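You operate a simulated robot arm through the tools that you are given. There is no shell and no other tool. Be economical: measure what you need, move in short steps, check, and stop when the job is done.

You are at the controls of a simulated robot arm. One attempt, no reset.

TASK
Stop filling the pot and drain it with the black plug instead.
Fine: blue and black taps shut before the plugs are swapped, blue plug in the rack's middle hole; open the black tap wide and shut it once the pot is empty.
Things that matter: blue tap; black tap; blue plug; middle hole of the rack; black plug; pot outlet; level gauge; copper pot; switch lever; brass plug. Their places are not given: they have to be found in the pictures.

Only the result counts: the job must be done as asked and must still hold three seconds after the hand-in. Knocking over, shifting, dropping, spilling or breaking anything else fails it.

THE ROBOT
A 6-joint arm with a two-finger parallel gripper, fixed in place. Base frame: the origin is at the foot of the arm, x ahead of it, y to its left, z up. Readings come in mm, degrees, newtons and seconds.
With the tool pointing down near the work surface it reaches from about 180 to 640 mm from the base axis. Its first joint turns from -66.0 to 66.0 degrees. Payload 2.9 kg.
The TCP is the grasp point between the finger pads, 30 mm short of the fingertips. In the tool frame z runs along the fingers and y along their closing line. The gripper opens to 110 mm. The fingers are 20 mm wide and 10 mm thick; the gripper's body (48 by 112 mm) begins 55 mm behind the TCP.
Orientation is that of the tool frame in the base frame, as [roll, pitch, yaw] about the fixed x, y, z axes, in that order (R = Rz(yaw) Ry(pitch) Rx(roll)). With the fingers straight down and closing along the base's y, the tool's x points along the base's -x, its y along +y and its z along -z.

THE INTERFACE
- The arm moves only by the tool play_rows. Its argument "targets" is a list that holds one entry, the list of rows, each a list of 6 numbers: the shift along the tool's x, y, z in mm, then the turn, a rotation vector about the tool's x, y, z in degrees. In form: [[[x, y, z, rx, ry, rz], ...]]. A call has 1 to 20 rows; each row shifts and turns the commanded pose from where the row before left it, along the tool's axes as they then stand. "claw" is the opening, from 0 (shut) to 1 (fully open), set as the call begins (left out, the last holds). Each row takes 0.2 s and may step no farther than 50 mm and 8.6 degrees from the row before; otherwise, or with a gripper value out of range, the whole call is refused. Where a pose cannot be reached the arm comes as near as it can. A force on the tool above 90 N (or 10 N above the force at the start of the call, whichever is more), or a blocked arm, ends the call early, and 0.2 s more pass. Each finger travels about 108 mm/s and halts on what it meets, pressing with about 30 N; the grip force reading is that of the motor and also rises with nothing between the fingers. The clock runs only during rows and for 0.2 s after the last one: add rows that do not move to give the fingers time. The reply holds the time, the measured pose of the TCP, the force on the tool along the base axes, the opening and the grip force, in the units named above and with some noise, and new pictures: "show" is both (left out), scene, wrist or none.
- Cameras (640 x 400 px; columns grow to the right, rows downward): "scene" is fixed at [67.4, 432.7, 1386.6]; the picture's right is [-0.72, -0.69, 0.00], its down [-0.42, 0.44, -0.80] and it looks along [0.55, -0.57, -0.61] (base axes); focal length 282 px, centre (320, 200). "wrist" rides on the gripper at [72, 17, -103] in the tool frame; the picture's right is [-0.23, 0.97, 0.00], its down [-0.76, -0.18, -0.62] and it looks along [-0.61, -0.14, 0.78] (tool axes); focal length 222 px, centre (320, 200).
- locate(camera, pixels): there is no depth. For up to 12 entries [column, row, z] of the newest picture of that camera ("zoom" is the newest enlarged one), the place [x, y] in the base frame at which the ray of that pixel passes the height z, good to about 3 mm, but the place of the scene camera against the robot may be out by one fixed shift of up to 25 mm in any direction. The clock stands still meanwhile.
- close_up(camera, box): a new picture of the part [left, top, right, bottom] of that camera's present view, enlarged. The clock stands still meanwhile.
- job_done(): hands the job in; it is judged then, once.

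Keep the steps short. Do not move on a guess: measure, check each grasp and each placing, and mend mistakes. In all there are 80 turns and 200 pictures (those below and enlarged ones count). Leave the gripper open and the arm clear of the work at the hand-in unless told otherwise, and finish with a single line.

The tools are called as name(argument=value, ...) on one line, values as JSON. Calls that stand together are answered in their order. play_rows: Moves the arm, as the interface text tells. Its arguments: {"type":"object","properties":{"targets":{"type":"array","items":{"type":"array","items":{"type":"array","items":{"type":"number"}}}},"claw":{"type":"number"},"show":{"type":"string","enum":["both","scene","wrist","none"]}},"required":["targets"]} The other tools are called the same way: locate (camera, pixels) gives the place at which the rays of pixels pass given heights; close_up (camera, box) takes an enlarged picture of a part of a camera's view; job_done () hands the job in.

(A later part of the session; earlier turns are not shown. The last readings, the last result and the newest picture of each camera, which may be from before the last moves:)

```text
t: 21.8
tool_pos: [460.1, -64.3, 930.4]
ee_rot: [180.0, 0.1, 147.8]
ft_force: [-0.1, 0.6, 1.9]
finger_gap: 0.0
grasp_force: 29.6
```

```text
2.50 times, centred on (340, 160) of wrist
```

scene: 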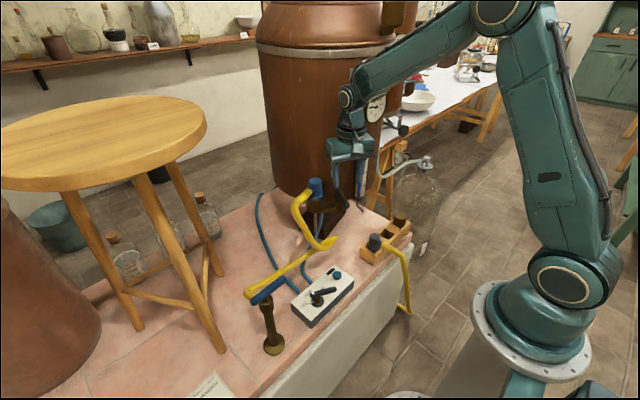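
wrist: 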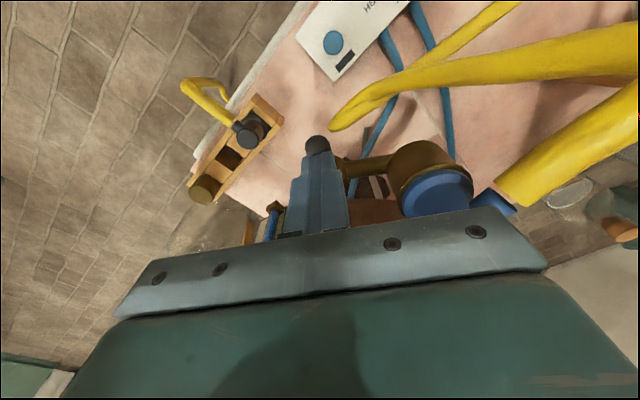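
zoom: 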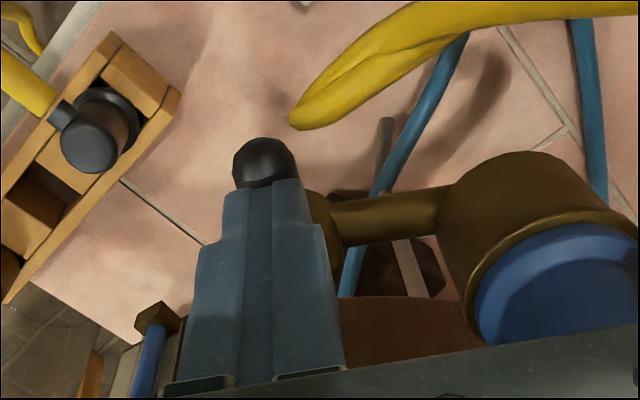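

The fingers shut above the lever (gap 0): it is lower than thought. Using the two last wrist views its height comes out at about 885, with ends near (454,-56) and (521,-100). I reopen, move 12 mm along it and lower to z≈899.

play_rows(targets=[[[0, 0, 0, 0, 0, 0], [-12, 2, 0, 0, 0, 0], [0, 0, 16, 0, 0, 0], [0, 0, 15, 0, 0, 0], [0, 0, 0, 0, 0, 0]]], claw=0.5, show="wrist")

close_up(camera="wrist", box=[220, 80, 460, 240])

close_up(camera="scene", box=[290, 130, 410, 230])

```text
t: 23.0
tool_pos: [471.0, -69.3, 899.6]
ee_rot: [180.0, 0.0, 147.8]
ft_force: [-0.3, -0.1, -0.4]
finger_gap: 55.3
grasp_force: 0.1
```

wrist: 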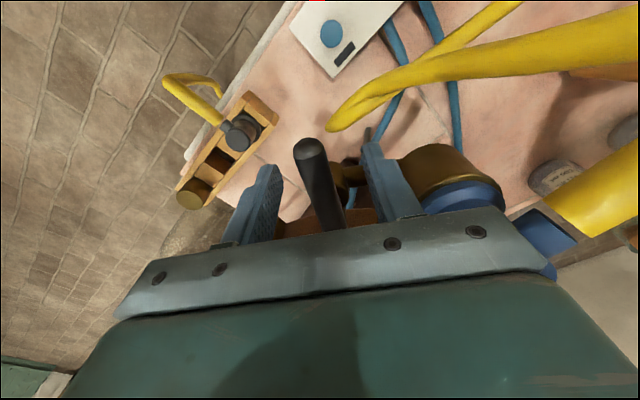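

```text
2.50 times, centred on (340, 160) of wrist
```

zoom: 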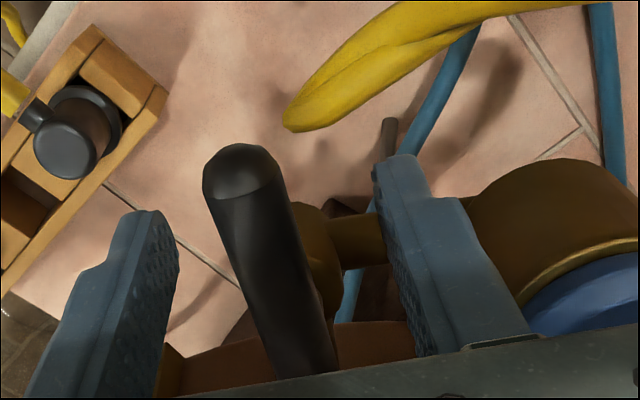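

```text
4.00 times, centred on (350, 180) of scene
```

zoom: 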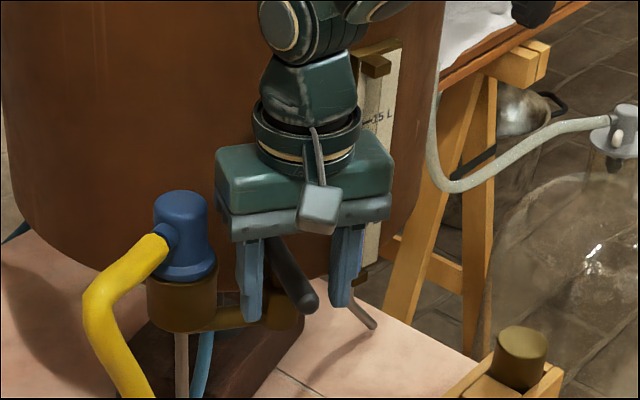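

play_rows(targets=[[[0, 0, 0, 0, 0, 0], [0, 0, 0, 0, 0, 0], [0, 0, 0, 0, 0, 0]]], claw=0, show="wrist")

close_up(camera="wrist", box=[220, 80, 460, 240])

```text
t: 23.8
tool_pos: [471.3, -68.3, 900.2]
ee_rot: [-180.0, 0.0, 147.9]
ft_force: [2.5, 3.4, -4.4]
finger_gap: 17.7
grasp_force: 44.9
```

wrist: 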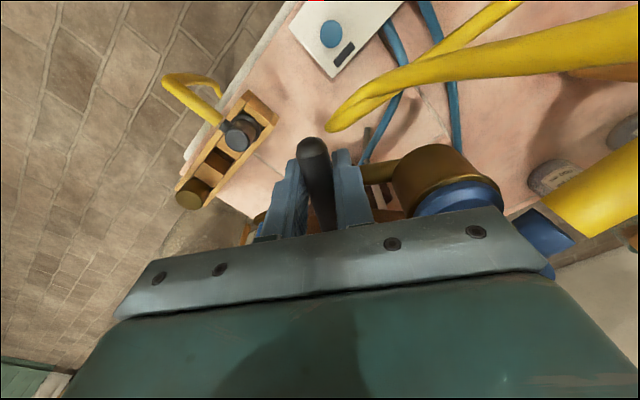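

```text
2.50 times, centred on (340, 160) of wrist
```

zoom: 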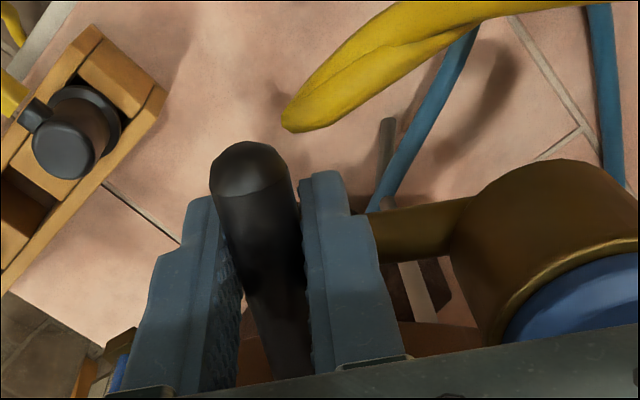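

Lever held (gap 17.7, low load). I test a small turn one way about the pivot (≈30 mm ahead).

play_rows(targets=[[[-0.1, 2.6, 0, 0, 0, 5], [0, 0, 0, 0, 0, 0], [0, 0, 0, 0, 0, 0]]], show="none")

```text
t: 24.6
tool_pos: [472.1, -67.8, 898.7]
ee_rot: [-180.0, -0.1, 142.8]
ft_force: [-3.8, -2.2, -1.3]
finger_gap: 18.1
grasp_force: 44.8
```

play_rows(targets=[[[-0.1, 2.6, 0, 0, 0, 5], [0, 0, 0, 0, 0, 0], [0, 0, 0, 0, 0, 0]]], show="wrist")

close_up(camera="wrist", box=[220, 80, 460, 240])

```text
t: 25.4
tool_pos: [473.4, -66.4, 898.5]
ee_rot: [-179.7, 0.1, 137.3]
ft_force: [-17.3, -24.9, 7.6]
finger_gap: 20.1
grasp_force: 45.3
```

wrist: 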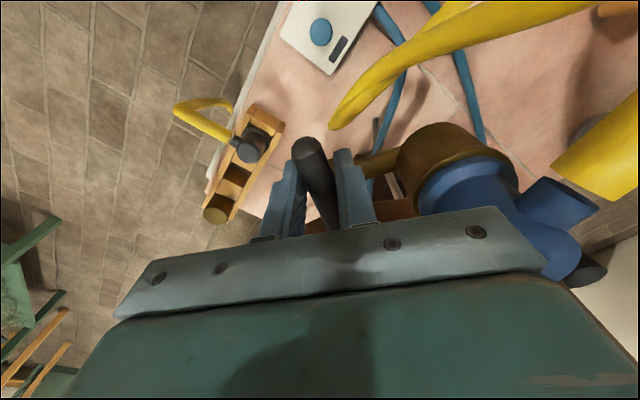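

```text
2.50 times, centred on (340, 160) of wrist
```

zoom: 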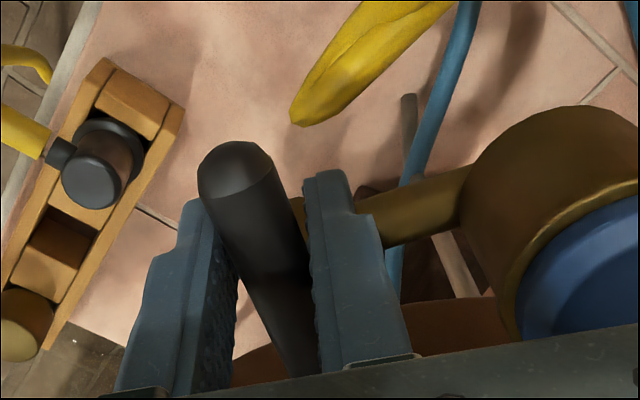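

At +10° I feel a stop (30 N, gap 20.1), so the lever was lying at one end of its travel. Since water was flowing in with it there, this end is the open one, and shutting means swinging the long end the other way (towards the gauge). Gripping all the way round would bring the hand into the pot wall, so I will push it with closed fingers. First unwind, release and rise.

play_rows(targets=[[[-0.1, -2.6, 0, 0, 0, -5], [-0.1, -2.6, 0, 0, 0, -5], [0, 0, 0, 0, 0, 0]]], show="none")

play_rows(targets=[[[0, 0, 0, 0, 0, 0], [0, 0, 0, 0, 0, 0], [0, 0, -25, 0, 0, 0], [0, 0, -25, 0, 0, 0]]], claw=0.4, show="wrist")

close_up(camera="wrist", box=[220, 80, 460, 240])

```text
t: 26.2
tool_pos: [471.6, -68.4, 899.3]
ee_rot: [179.9, 0.2, 147.9]
ft_force: [-9.1, -6.2, 4.2]
finger_gap: 17.4
grasp_force: 44.6
```

```text
t: 27.2
tool_pos: [470.8, -68.0, 950.7]
ee_rot: [180.0, -0.1, 147.8]
ft_force: [0.3, 0.6, -0.3]
finger_gap: 44.0
grasp_force: 0.0
```

wrist: 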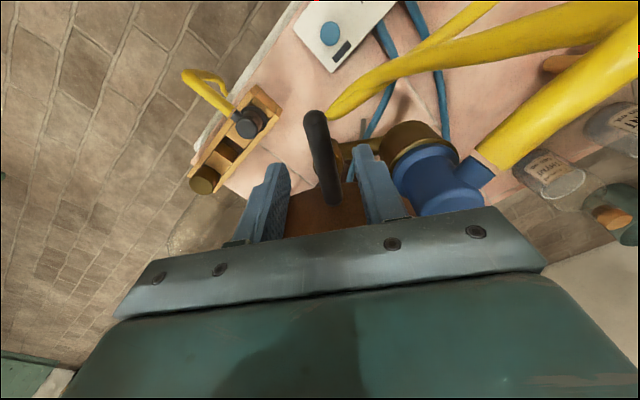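

```text
2.50 times, centred on (340, 160) of wrist
```

zoom: 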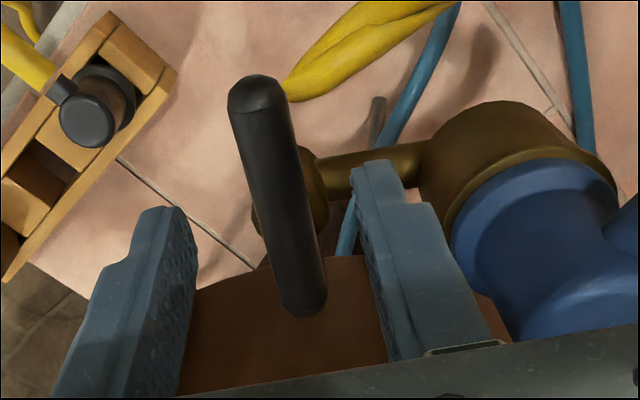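

locate(camera="wrist", pixels=[[315, 115, 888], [333, 203, 888], [326, 165, 885], [318, 155, 865], [340, 150, 850], [373, 142, 850], [388, 160, 890], [440, 190, 935], [470, 180, 920], [245, 122, 650]])

```text
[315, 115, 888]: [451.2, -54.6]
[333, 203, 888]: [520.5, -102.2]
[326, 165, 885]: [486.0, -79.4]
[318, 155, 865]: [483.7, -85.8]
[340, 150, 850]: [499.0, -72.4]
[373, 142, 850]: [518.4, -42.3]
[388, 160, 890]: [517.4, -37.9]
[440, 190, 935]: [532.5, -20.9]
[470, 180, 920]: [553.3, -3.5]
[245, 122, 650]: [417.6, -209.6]
```

Lever now measured: (451,-55)–(520,-102), z≈885, pivot ≈(495,-83), pointing 146°. I close the fingers, step beside the long arm on the plug side and lower.

play_rows(targets=[[[3, 13, 0, 0, 0, 0], [3.6, 13.6, 0, 0, 0, 0], [0, 0, 0, 0, 0, 0], [0, 0, 24, 0, 0, 0], [0, 0, 22, 0, 0, 0], [0, 0, 0, 0, 0, 0]]], claw=0, show="both")

close_up(camera="wrist", box=[220, 80, 460, 240])

close_up(camera="scene", box=[290, 130, 410, 230])

```text
t: 28.6
tool_pos: [480.6, -43.4, 901.8]
ee_rot: [180.0, -0.1, 147.7]
ft_force: [-0.9, 0.4, -0.6]
finger_gap: 0.0
grasp_force: 29.8
```

scene: 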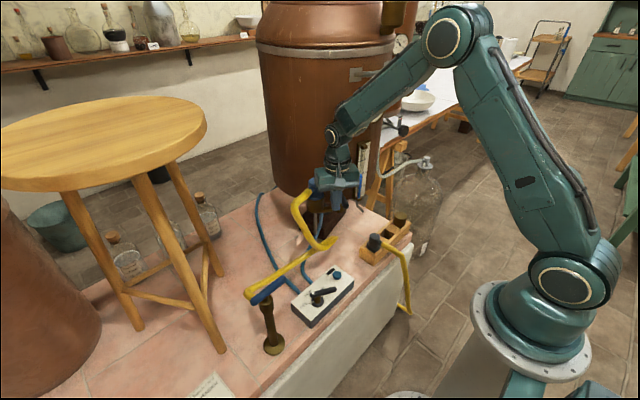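
wrist: 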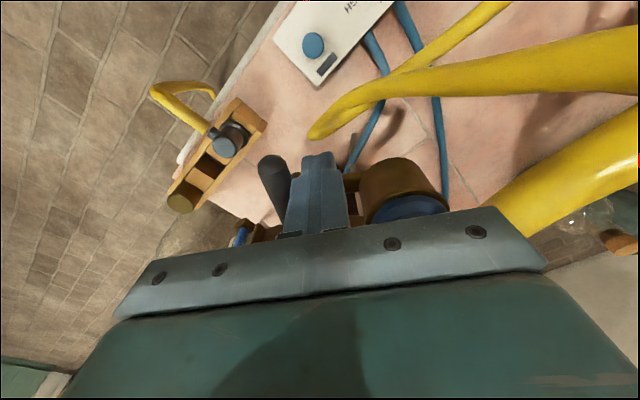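

```text
2.50 times, centred on (340, 160) of wrist
```

zoom: 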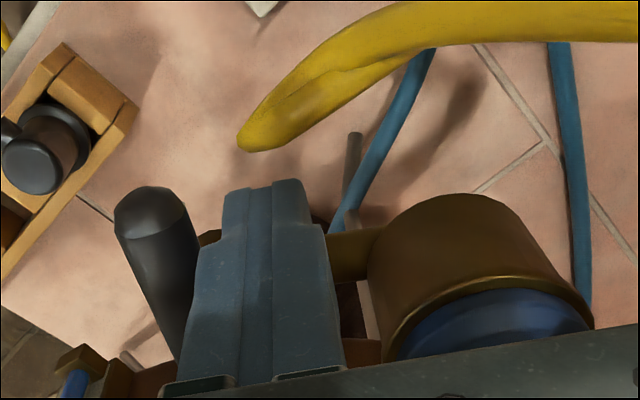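

```text
4.00 times, centred on (350, 180) of scene
```

zoom: 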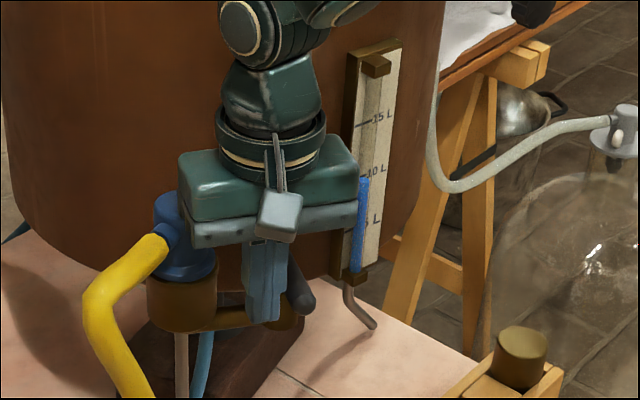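

The block of closed fingers stands beside the lever on the plug side. I push along the arc to about 220°.

play_rows(targets=[[[1.8, -5, 0, 0, 0, 0], [2.2, -4, 0, 0, 0, 0], [2.3, -4, 0, 0, 0, 0], [1.4, -4.6, 0, 0, 0, 0], [1.3, -4.6, 0, 0, 0, 0], [0, -5.3, 0, 0, 0, 0], [0, -5.3, 0, 0, 0, 0], [-1.8, -5.4, 0, 0, 0, 0], [-1.8, -5.4, 0, 0, 0, 0], [-3.5, -4.9, 0, 0, 0, 0], [-3.6, -4.9, 0, 0, 0, 0], [0, 0, 0, 0, 0, 0]]], show="both")

close_up(camera="wrist", box=[220, 80, 460, 240])

close_up(camera="scene", box=[290, 130, 410, 230])

```text
t: 31.2
tool_pos: [452.5, -90.2, 902.5]
ee_rot: [180.0, 0.0, 147.8]
ft_force: [-0.2, 1.2, 0.5]
finger_gap: 0.0
grasp_force: 29.9
```

scene: 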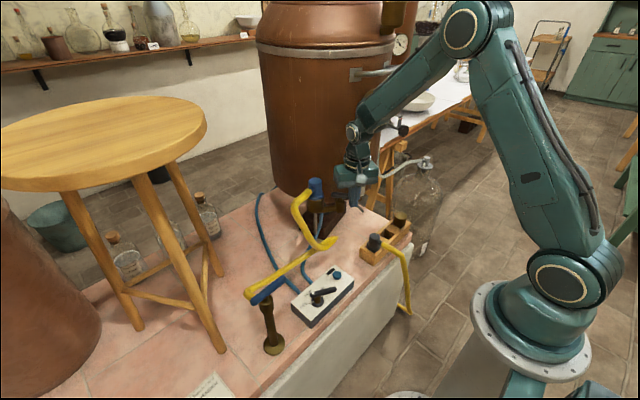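
wrist: 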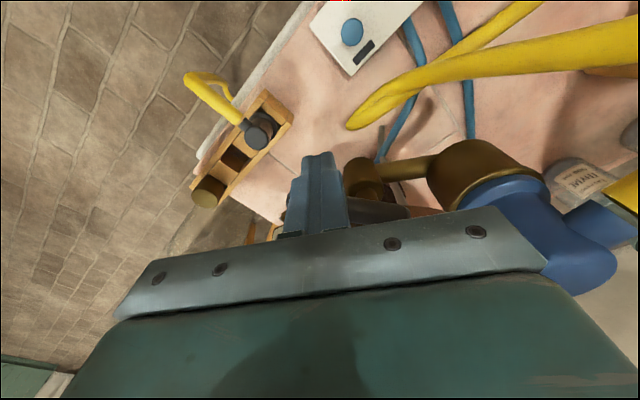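

```text
2.50 times, centred on (340, 160) of wrist
```

zoom: 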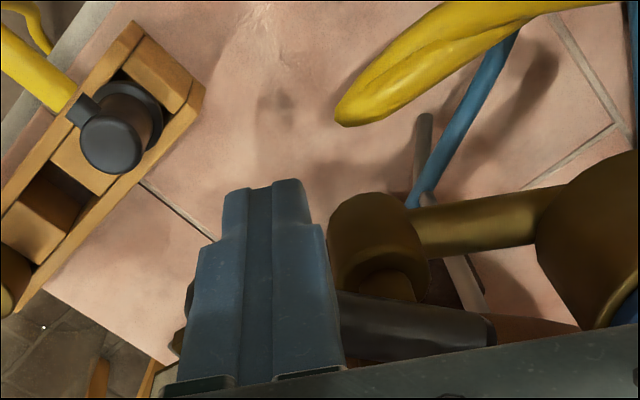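

```text
4.00 times, centred on (350, 180) of scene
```

zoom: 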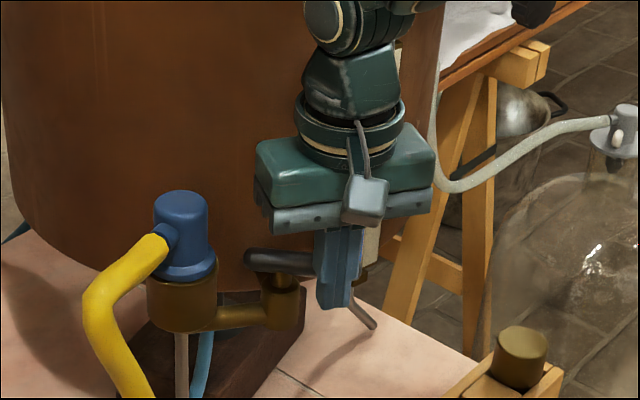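

The lever followed freely to ~220°. I push on in small steps until it meets its stop.

play_rows(targets=[[[-5, -3.7, 0, 0, 0, 0], [-5.2, -3.7, 0, 0, 0, 0], [0, 0, 0, 0, 0, 0]]], show="none")

play_rows(targets=[[[-2.6, -1.6, 0, 0, 0, 0], [0, 0, 0, 0, 0, 0]]], show="wrist")

close_up(camera="scene", box=[290, 130, 410, 230])

```text
t: 32.0
tool_pos: [457.2, -101.0, 903.5]
ee_rot: [180.0, 0.0, 147.8]
ft_force: [0.0, 0.7, -0.3]
finger_gap: 0.2
grasp_force: 29.7
```

```text
t: 32.6
tool_pos: [457.2, -103.6, 902.5]
ee_rot: [180.0, 0.0, 147.7]
ft_force: [0.5, -1.2, 0.2]
finger_gap: 0.0
grasp_force: 29.9
```

wrist: 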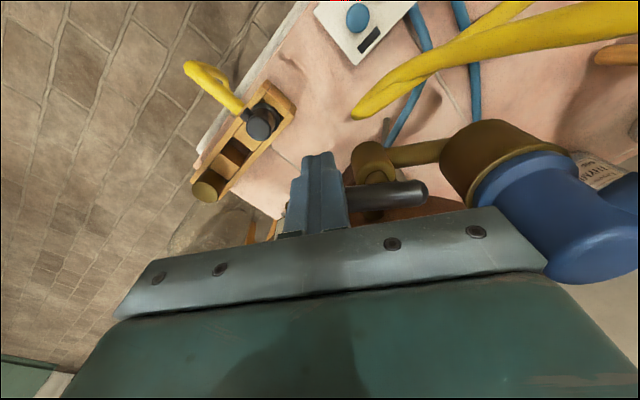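

```text
4.00 times, centred on (350, 180) of scene
```

zoom: 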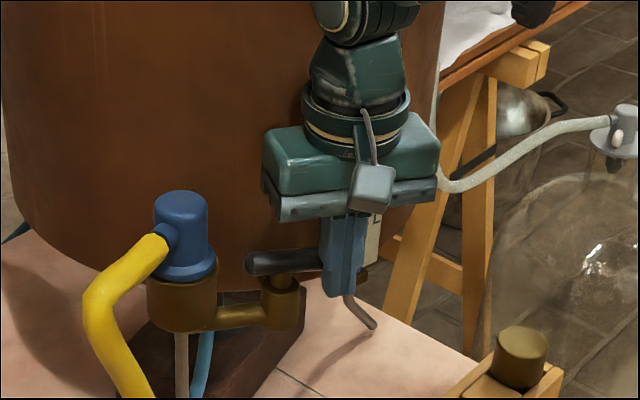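

play_rows(targets=[[[-3, -1, 0, 0, 0, 0], [-3, -0.5, 0, 0, 0, 0], [0, 0, 0, 0, 0, 0]]], show="none")

play_rows(targets=[[[-3, 0, 0, 0, 0, 0], [0, 0, 0, 0, 0, 0]]], show="wrist")

close_up(camera="scene", box=[310, 170, 390, 220])

close_up(camera="wrist", box=[250, 100, 490, 250])

```text
t: 33.4
tool_pos: [459.9, -105.9, 901.8]
ee_rot: [-180.0, -0.4, 148.1]
ft_force: [-22.1, 19.3, 10.2]
finger_gap: 0.0
grasp_force: 30.1
```

```text
t: 34.0
tool_pos: [460.1, -106.4, 902.8]
ee_rot: [-179.9, -1.0, 148.1]
ft_force: [-32.0, 33.0, 18.1]
finger_gap: 0.0
grasp_force: 30.1
```

wrist: 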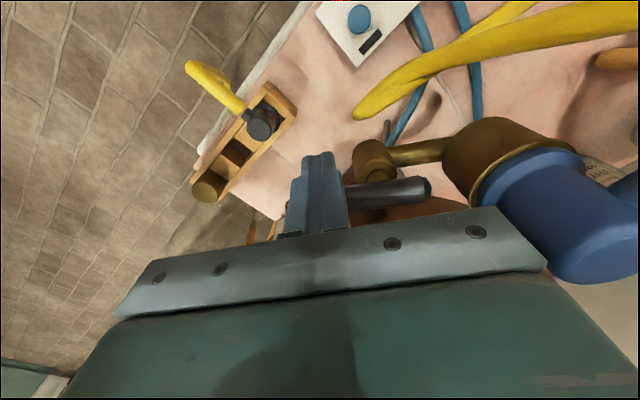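

```text
8.00 times, centred on (350, 195) of scene
```

zoom: 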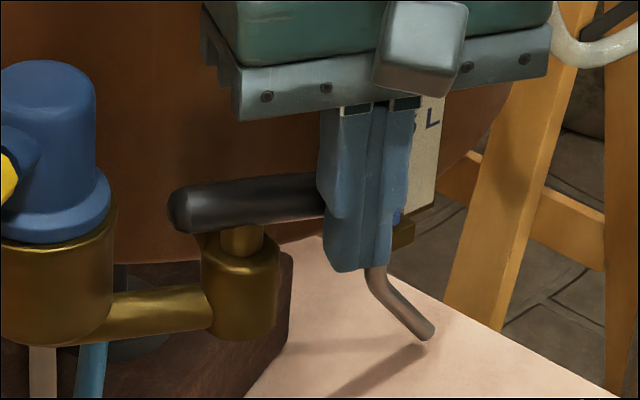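

```text
2.67 times, centred on (370, 175) of wrist
```

zoom: 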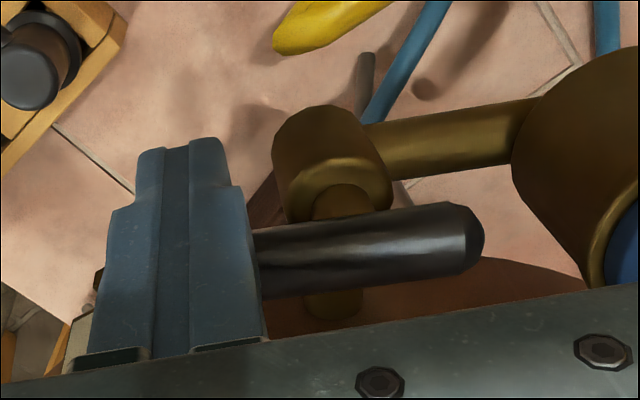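

Firm stop at about 236°: the lever's travel is 90°. To be certain this end is the shut one before pulling any plug, I'll crack the blue tap for a moment and watch the gauge. I back off, rise and go over beside the blue handle.

play_rows(targets=[[[15, 0, 0, 0, 0, 0], [0, 0, -40, 0, 0, 0], [0, 0, -40, 0, 0, 0], [0, 0, -20, 0, 0, 0], [19, 38.5, 0, 0, 0, 0], [19, 38.5, 0, 0, 0, 0], [19, 38.5, 0, 0, 0, 0], [19, 38.5, 0, 0, 0, 0], [19, 38.5, 0, 0, 0, 0], [19, 38.5, 0, 0, 0, 0], [19, 38.5, 0, 0, 0, 0], [0, 0, 40, 0, 0, 0], [0, 0, 40, 0, 0, 0], [0, 0, 30, 0, 0, 0], [0, 0, 0, 0, 0, 0]]], show="both")

close_up(camera="wrist", box=[200, 60, 440, 240])

close_up(camera="scene", box=[310, 130, 390, 210])

```text
t: 37.2
tool_pos: [484.4, 196.5, 892.7]
ee_rot: [180.0, 0.1, 147.9]
ft_force: [0.6, -0.3, -0.1]
finger_gap: 0.0
grasp_force: 30.5
```

scene: 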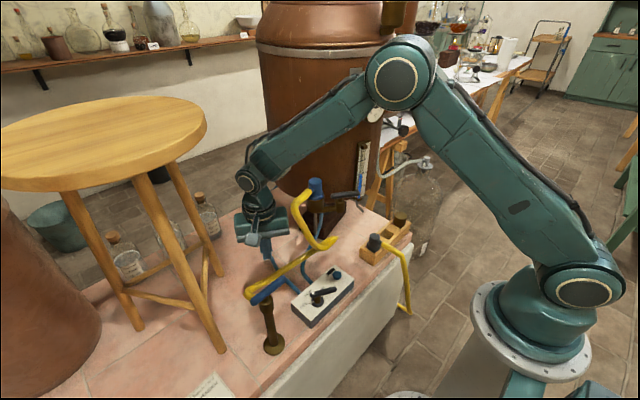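
wrist: 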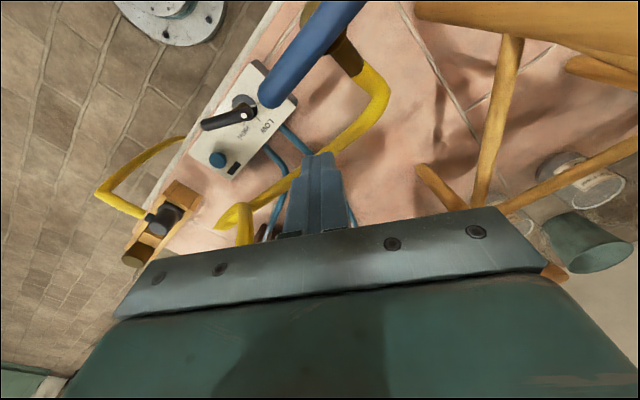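

```text
2.22 times, centred on (320, 150) of wrist
```

zoom: 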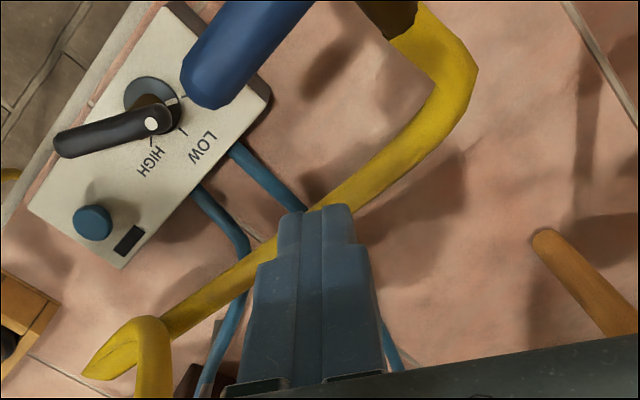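

```text
5.00 times, centred on (350, 170) of scene
```

zoom: 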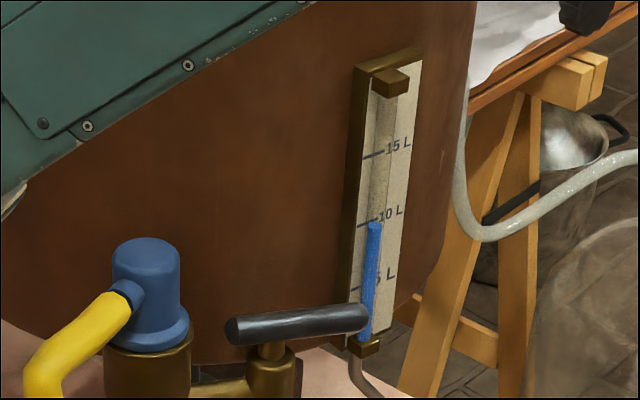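

Gauge top at row 222 in the enlargement, black lever now tangential. I lower beside the blue handle's long end and push it about 24° open, then hold about 3 s.

play_rows(targets=[[[0, 0, 25, 0, 0, 0], [0, 0, 25, 0, 0, 0], [6.8, -4.3, 0, 0, 0, 0], [6.8, -4.3, 0, 0, 0, 0], [6.8, -4.3, 0, 0, 0, 0], [6.8, -4.3, 0, 0, 0, 0], [6.8, -4.3, 0, 0, 0, 0], [6.8, -4.3, 0, 0, 0, 0], [0, 0, 0, 0, 0, 0], [0, 0, 0, 0, 0, 0], [0, 0, 0, 0, 0, 0], [0, 0, 0, 0, 0, 0], [0, 0, 0, 0, 0, 0], [0, 0, 0, 0, 0, 0], [0, 0, 0, 0, 0, 0], [0, 0, 0, 0, 0, 0], [0, 0, 0, 0, 0, 0], [0, 0, 0, 0, 0, 0], [0, 0, 0, 0, 0, 0], [0, 0, 0, 0, 0, 0]]], show="both")

close_up(camera="scene", box=[310, 130, 390, 210])

close_up(camera="wrist", box=[200, 40, 440, 240])

```text
t: 41.4
tool_pos: [434.9, 197.1, 843.2]
ee_rot: [-179.9, -0.1, 147.9]
ft_force: [0.6, 0.4, -0.9]
finger_gap: 0.0
grasp_force: 29.8
```

scene: 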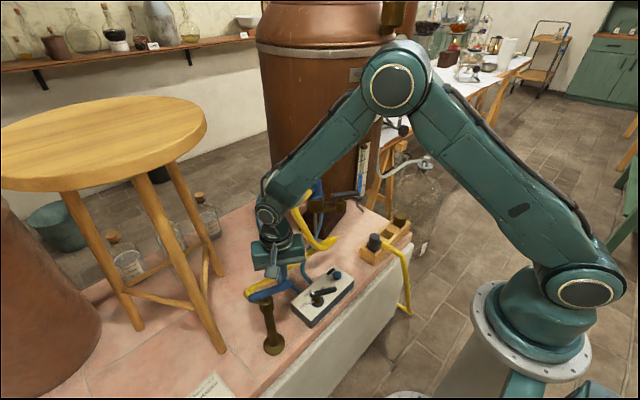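
wrist: 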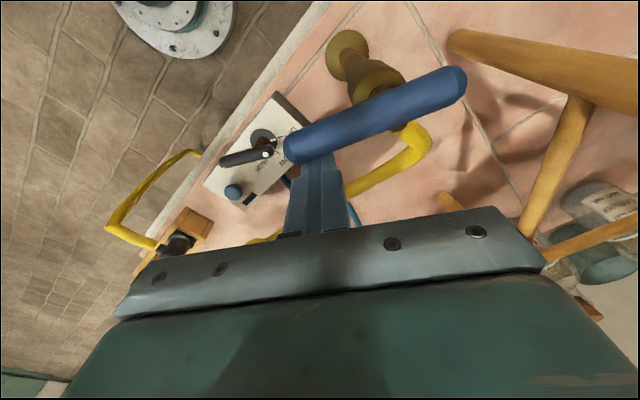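

```text
5.00 times, centred on (350, 170) of scene
```

zoom: 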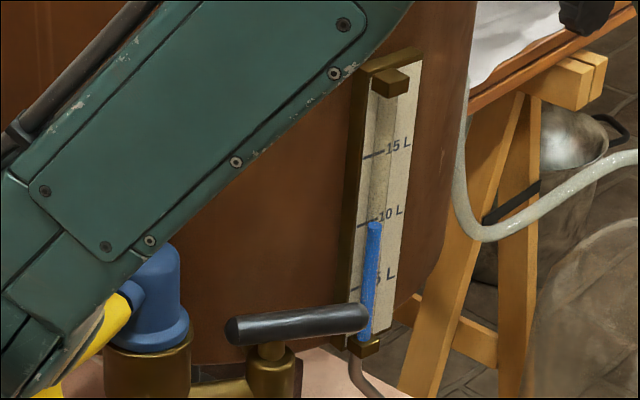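

```text
2.00 times, centred on (320, 140) of wrist
```

zoom: 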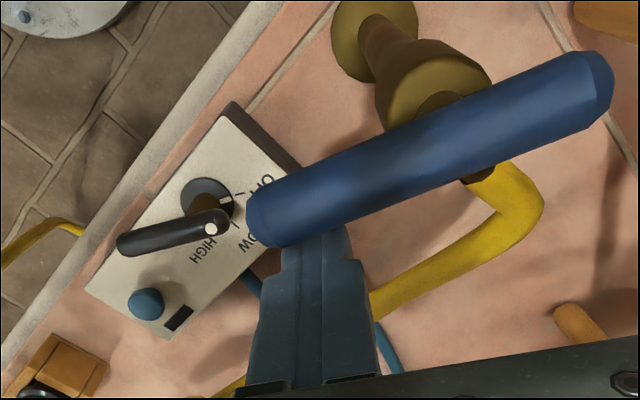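

With blue cracked open for about 3 s the level did not move: the black tap is shut. Now I shut blue again by pushing its long end from the near side.

play_rows(targets=[[[-12.7, 8, 0, 0, 0, 0], [0, 0, -25, 0, 0, 0], [0, 0, -25, 0, 0, 0], [33, -20.8, 0, 0, 0, 0], [33, -20.8, 0, 0, 0, 0], [0, 0, 0, 0, 0, 0], [0, 0, 25, 0, 0, 0], [0, 0, 25, 0, 0, 0], [-6, 3.7, 0, 0, 0, 0], [-6, 3.7, 0, 0, 0, 0], [-6, 3.7, 0, 0, 0, 0], [-6, 3.7, 0, 0, 0, 0], [-5, 3.1, 0, 0, 0, 0], [0, 0, 0, 0, 0, 0]]], show="wrist")

play_rows(targets=[[[-3.4, 2.1, 0, 0, 0, 0], [-2.5, 1.6, 0, 0, 0, 0], [-2.5, 1.6, 0, 0, 0, 0], [0, 0, 0, 0, 0, 0]]], show="wrist")

```text
t: 44.4
tool_pos: [406.7, 196.5, 843.2]
ee_rot: [180.0, 0.0, 147.8]
ft_force: [0.2, -0.3, 0.7]
finger_gap: 0.0
grasp_force: 30.0
```

wrist: 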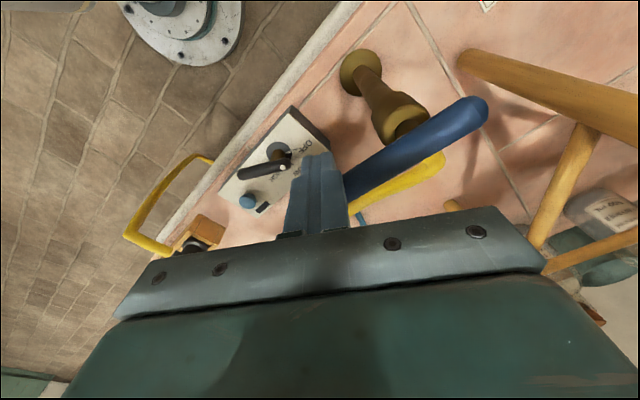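

```text
t: 45.4
tool_pos: [414.2, 196.7, 841.8]
ee_rot: [-179.8, -0.3, 148.0]
ft_force: [-23.4, 0.2, 14.0]
finger_gap: 0.0
grasp_force: 30.1
```

wrist: 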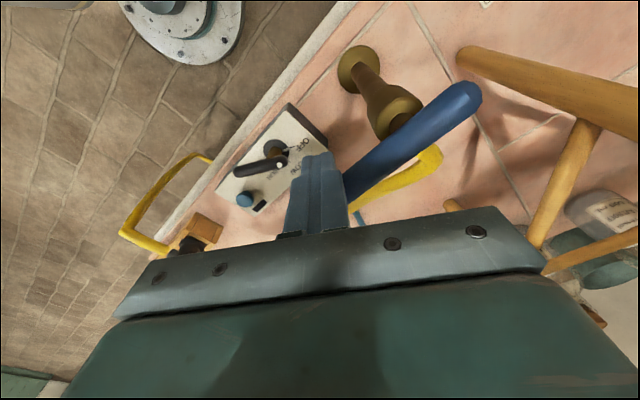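

The handle is back on its stop (23 N), blue shut. Next I go above the pot outlet to measure the blue plug.

play_rows(targets=[[[12.7, -8, 0, 0, 0, 0], [0, 0, -40, 0, 0, -8], [0, 0, -40, 0, 0, -8], [0, 0, -40, 0, 0, -8], [0, 0, -40, 0, 0, -8], [-6.5, -46, -14, 0, 0, 0], [-6.5, -46, -14, 0, 0, 0], [-6.5, -46, -14, 0, 0, 0], [-6.5, -46, -14, 0, 0, 0], [-6.5, -46, -14, 0, 0, 0], [0, 0, 0, 0, 0, 0]]], claw=1, show="both")

close_up(camera="wrist", box=[250, 100, 410, 220])

close_up(camera="scene", box=[270, 160, 350, 260])

```text
t: 47.8
tool_pos: [434.2, -34.7, 1073.3]
ee_rot: [180.0, 0.0, 179.8]
ft_force: [-0.3, -0.1, 0.1]
finger_gap: 110.0
grasp_force: 0.1
```

scene: 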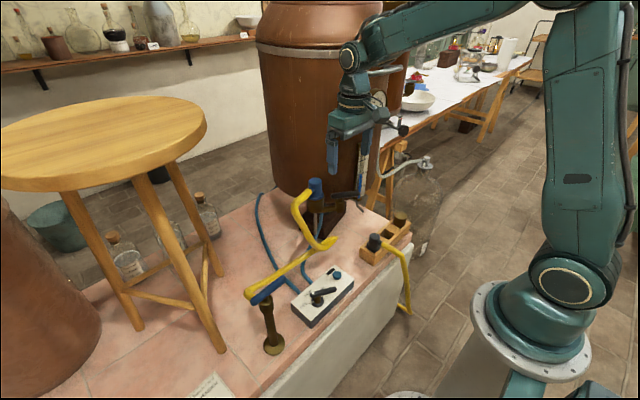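
wrist: 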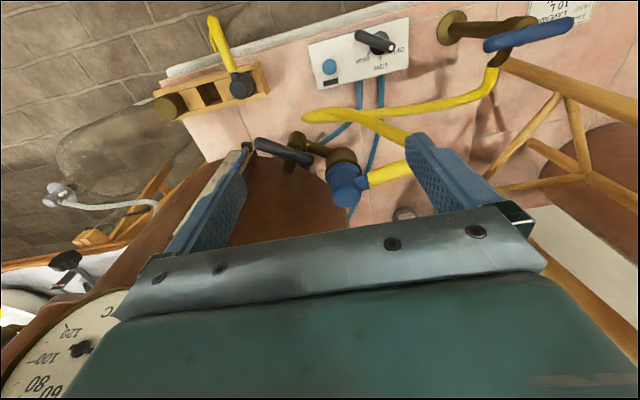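

```text
3.33 times, centred on (330, 160) of wrist
```

zoom: 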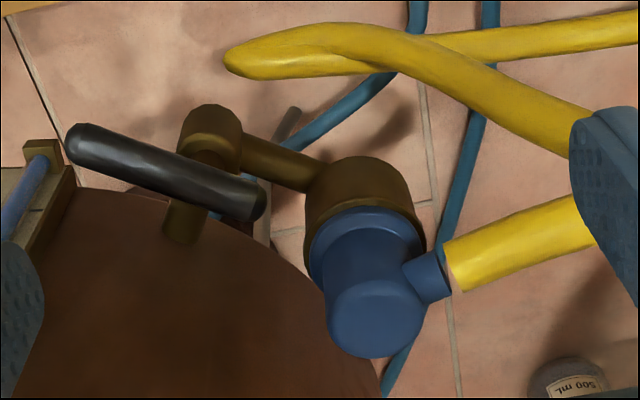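

```text
4.00 times, centred on (310, 210) of scene
```

zoom: 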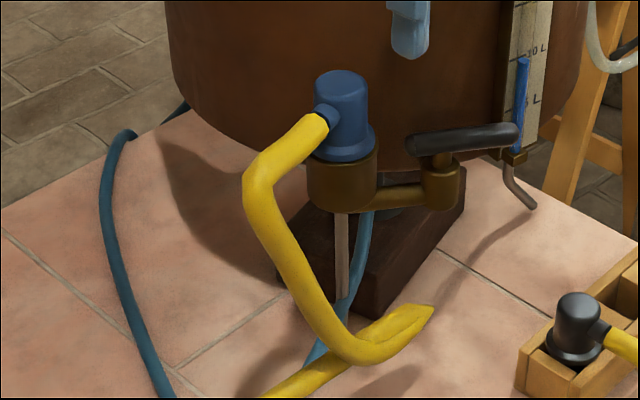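

locate(camera="wrist", pixels=[[346.6, 197.5, 940], [346.6, 197.5, 955], [344.4, 178, 900], [344, 162, 880], [368, 183, 920], [357, 187, 920], [420, 167, 920], [290, 165, 850], [338, 200, 850], [320, 178, 850], [255, 143, 885], [312, 160, 885]])

close_up(camera="scene", box=[295, 170, 335, 210])

```text
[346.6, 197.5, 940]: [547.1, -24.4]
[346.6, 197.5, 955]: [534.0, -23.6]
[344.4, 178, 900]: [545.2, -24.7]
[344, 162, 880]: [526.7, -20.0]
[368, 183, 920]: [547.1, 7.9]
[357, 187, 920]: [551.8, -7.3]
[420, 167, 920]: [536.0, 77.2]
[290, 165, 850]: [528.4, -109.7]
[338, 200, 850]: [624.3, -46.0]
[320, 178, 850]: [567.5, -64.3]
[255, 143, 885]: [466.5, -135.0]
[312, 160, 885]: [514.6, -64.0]
```

```text
10.00 times, centred on (315, 190) of scene
```

zoom: 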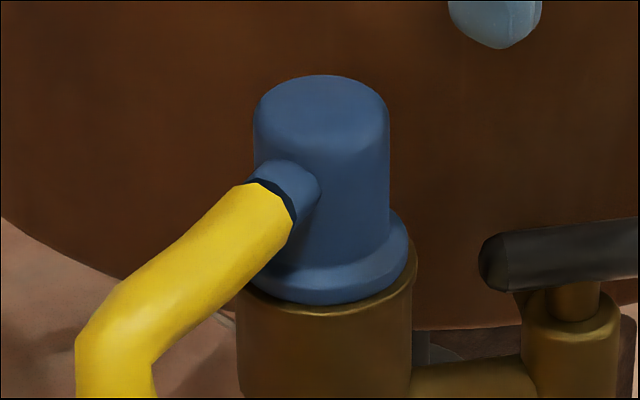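

Blue plug: axis ≈(541,-24), top ≈945, Ø≈37, hose stub pointing about +y; pot wall is about 56 mm away. I'll grip with the closing line at ~18° (clear of stub and wall). Turning 72° here, then hovering above the plug.

play_rows(targets=[[[0, 0, 0, 0, 0, 8], [0, 0, 0, 0, 0, 8], [0, 0, 0, 0, 0, 8], [0, 0, 0, 0, 0, 8], [0, 0, 0, 0, 0, 8], [0, 0, 0, 0, 0, 8], [0, 0, 0, 0, 0, 8], [0, 0, 0, 0, 0, 8], [0, 0, 0, 0, 0, 8], [-8, 35, 16, 0, 0, 0], [-8, 35, 16, 0, 0, 0], [-8, 35, 16, 0, 0, 0], [0, 0, 0, 0, 0, 0]]], claw=0.75, show="both")

close_up(camera="wrist", box=[220, 80, 460, 240])

close_up(camera="scene", box=[270, 130, 370, 220])

```text
t: 50.6
tool_pos: [542.0, -24.6, 1024.2]
ee_rot: [180.0, -0.1, 107.8]
ft_force: [0.4, -0.4, -0.4]
finger_gap: 82.4
grasp_force: 0.0
```

scene: 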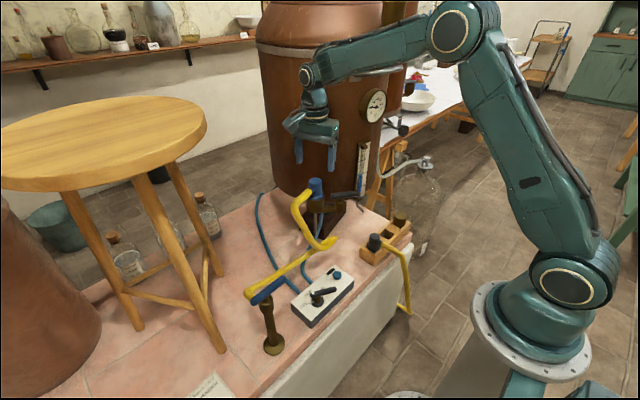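
wrist: 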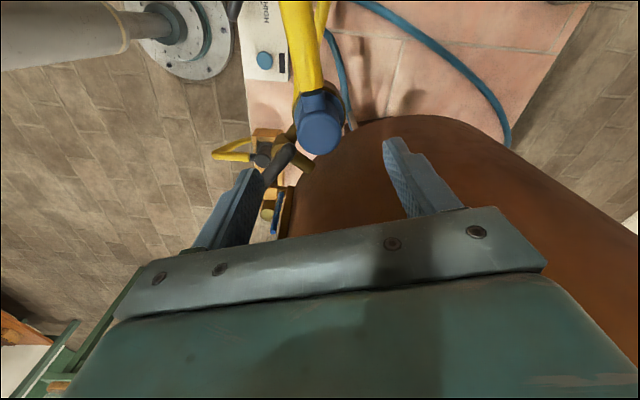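

```text
2.50 times, centred on (340, 160) of wrist
```

zoom: 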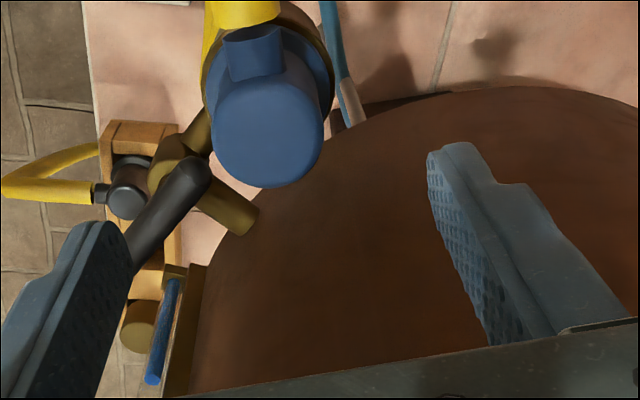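

```text
4.44 times, centred on (320, 175) of scene
```

zoom: 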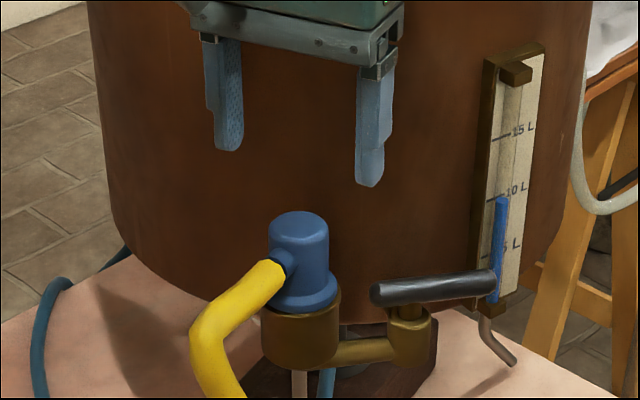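

locate(camera="wrist", pixels=[[318.8, 134, 930], [318.8, 134, 940], [318.8, 134, 955], [313, 98, 920], [320, 112, 905], [310, 85, 920]])

```text
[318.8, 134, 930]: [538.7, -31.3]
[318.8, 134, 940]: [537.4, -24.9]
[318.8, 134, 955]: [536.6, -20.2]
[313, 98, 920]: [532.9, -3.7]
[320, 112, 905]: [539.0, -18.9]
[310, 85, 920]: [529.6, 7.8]
```

Top comes out at z≈945, axis ≈(538,-24), stub at ~103°. I centre and lower to z≈940 (tips at ~910, above the flange), then close.

play_rows(targets=[[[1.6, -3.1, 28, 0, 0, 0], [0, 0, 28, 0, 0, 0], [0, 0, 27, 0, 0, 0], [0, 0, 0, 0, 0, 0]]], show="both")

close_up(camera="scene", box=[270, 130, 370, 220])

close_up(camera="wrist", box=[220, 80, 460, 240])

```text
t: 51.6
tool_pos: [536.9, -23.3, 941.1]
ee_rot: [-180.0, 0.0, 107.9]
ft_force: [-0.4, -0.3, 0.0]
finger_gap: 82.4
grasp_force: 0.0
```

scene: 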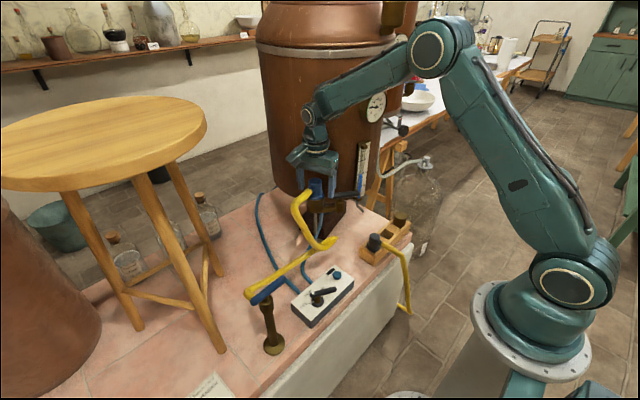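
wrist: 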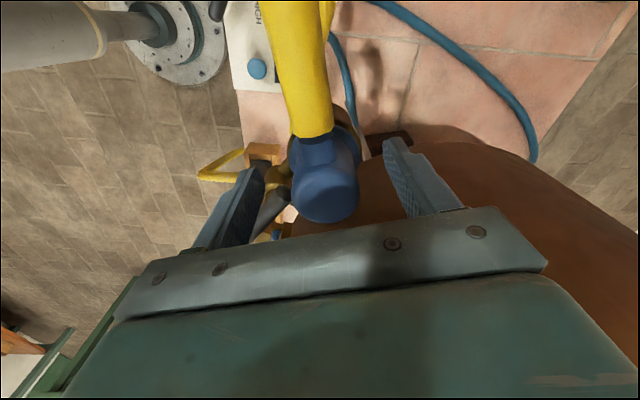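

```text
4.44 times, centred on (320, 175) of scene
```

zoom: 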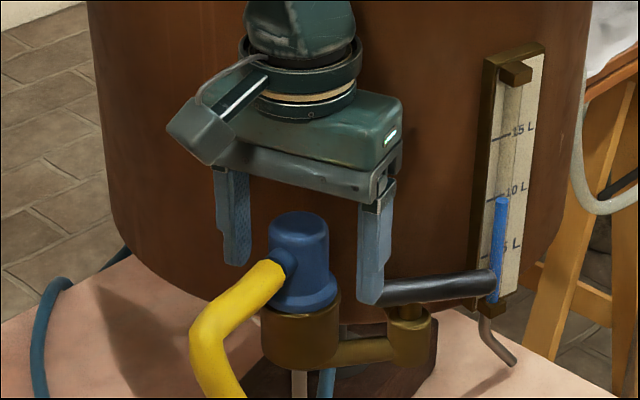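

```text
2.50 times, centred on (340, 160) of wrist
```

zoom: 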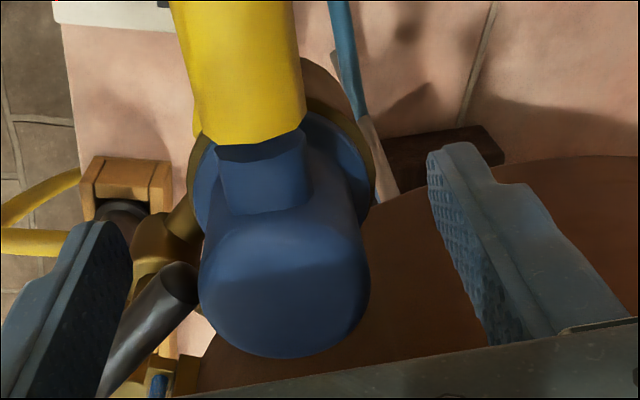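

play_rows(targets=[[[-2, 3, 0, 0, 0, 0], [0, 0, 0, 0, 0, 0], [0, 0, 0, 0, 0, 0], [0, 0, 0, 0, 0, 0]]], claw=0, show="none")

```text
t: 52.6
tool_pos: [540.8, -24.2, 941.7]
ee_rot: [180.0, 0.0, 107.8]
ft_force: [0.1, 0.2, 0.3]
finger_gap: 36.9
grasp_force: 30.1
```

Blue plug gripped (36.9 mm, no side load). Lifting straight up gently.

play_rows(targets=[[[0, 0, -10, 0, 0, 0], [0, 0, -10, 0, 0, 0], [0, 0, -15, 0, 0, 0], [0, 0, -25, 0, 0, 0], [0, 0, -25, 0, 0, 0], [0, 0, -15, 0, 0, 0], [0, 0, 0, 0, 0, 0]]], show="both")

close_up(camera="scene", box=[270, 130, 390, 220])

close_up(camera="wrist", box=[200, 60, 400, 220])

```text
t: 54.2
tool_pos: [541.2, -23.0, 1041.6]
ee_rot: [-180.0, 0.0, 107.8]
ft_force: [0.4, -0.2, -0.9]
finger_gap: 36.9
grasp_force: 29.5
```

scene: 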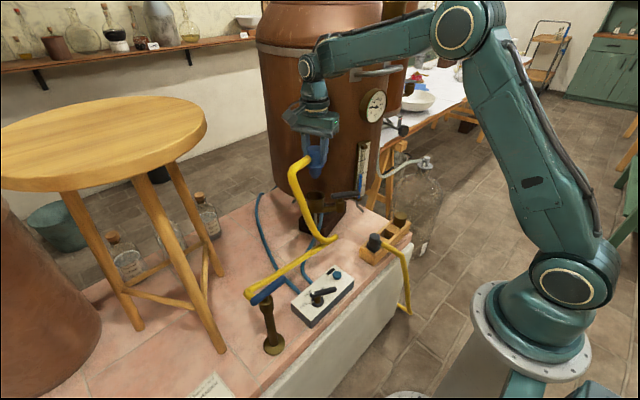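
wrist: 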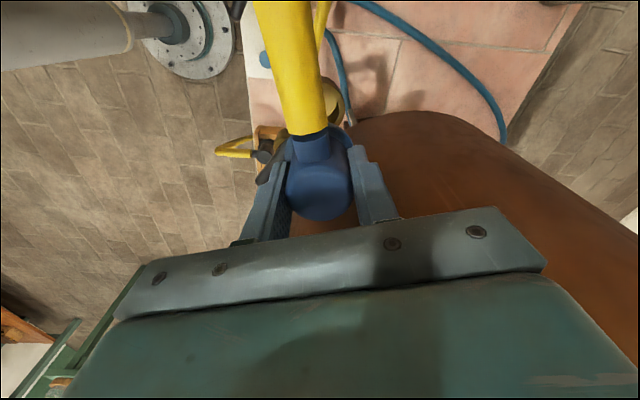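

```text
4.44 times, centred on (330, 175) of scene
```

zoom: 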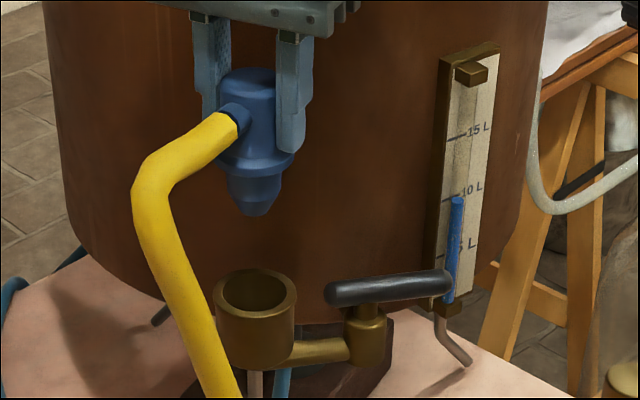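

```text
2.50 times, centred on (300, 140) of wrist
```

zoom: 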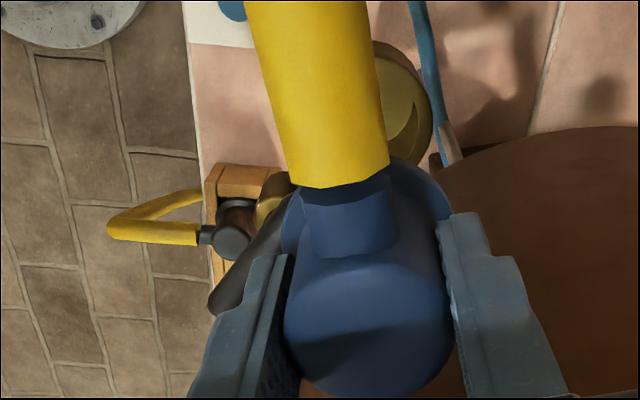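

Plug is out, no leak, nose about 35 mm below its flange. I move to a pose from which the rack is visible past the held plug.

play_rows(targets=[[[-11.4, -41, 0, 0, 0, 0], [-11.4, -41, 0, 0, 0, 0], [0, 0, 0, 0, 0, -8], [0, 0, 0, 0, 0, -8], [0, 0, 0, 0, 0, -8], [0, 0, 0, 0, 0, -8], [0, 0, 0, 0, 0, -8], [0, 0, 0, 0, 0, 0]]], show="both")

close_up(camera="wrist", box=[150, 60, 310, 200])

close_up(camera="scene", box=[345, 200, 425, 280])

```text
t: 56.0
tool_pos: [468.7, -70.4, 1042.2]
ee_rot: [180.0, 0.1, 147.9]
ft_force: [0.8, 0.0, -1.0]
finger_gap: 37.0
grasp_force: 30.2
```

scene: 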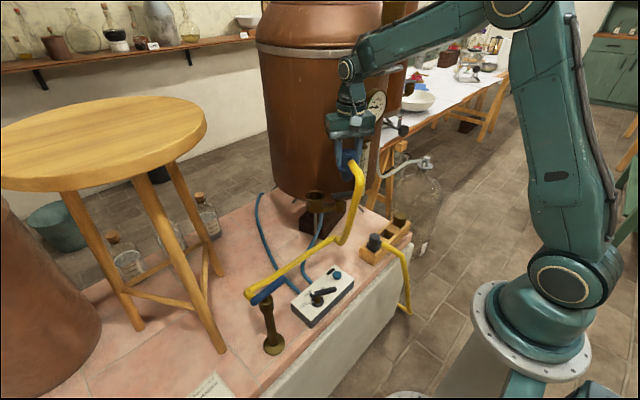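
wrist: 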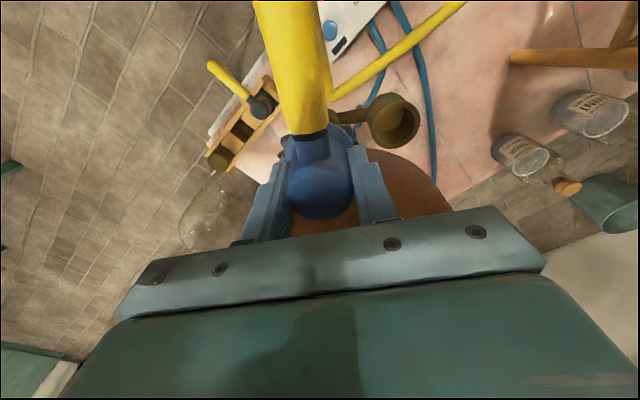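

```text
2.86 times, centred on (230, 130) of wrist
```

zoom: 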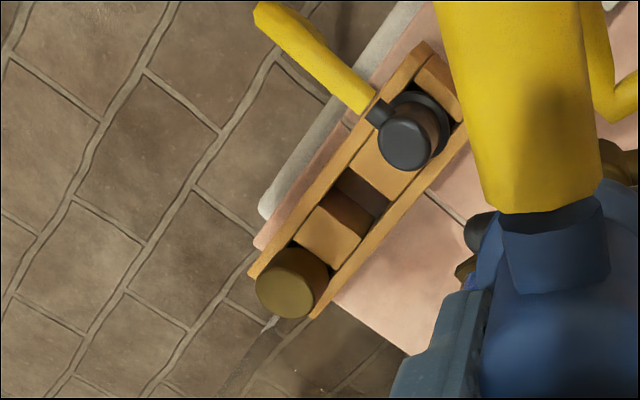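

```text
5.00 times, centred on (385, 240) of scene
```

zoom: 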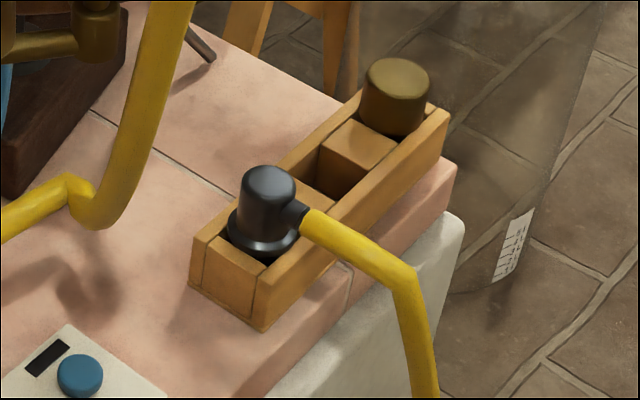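

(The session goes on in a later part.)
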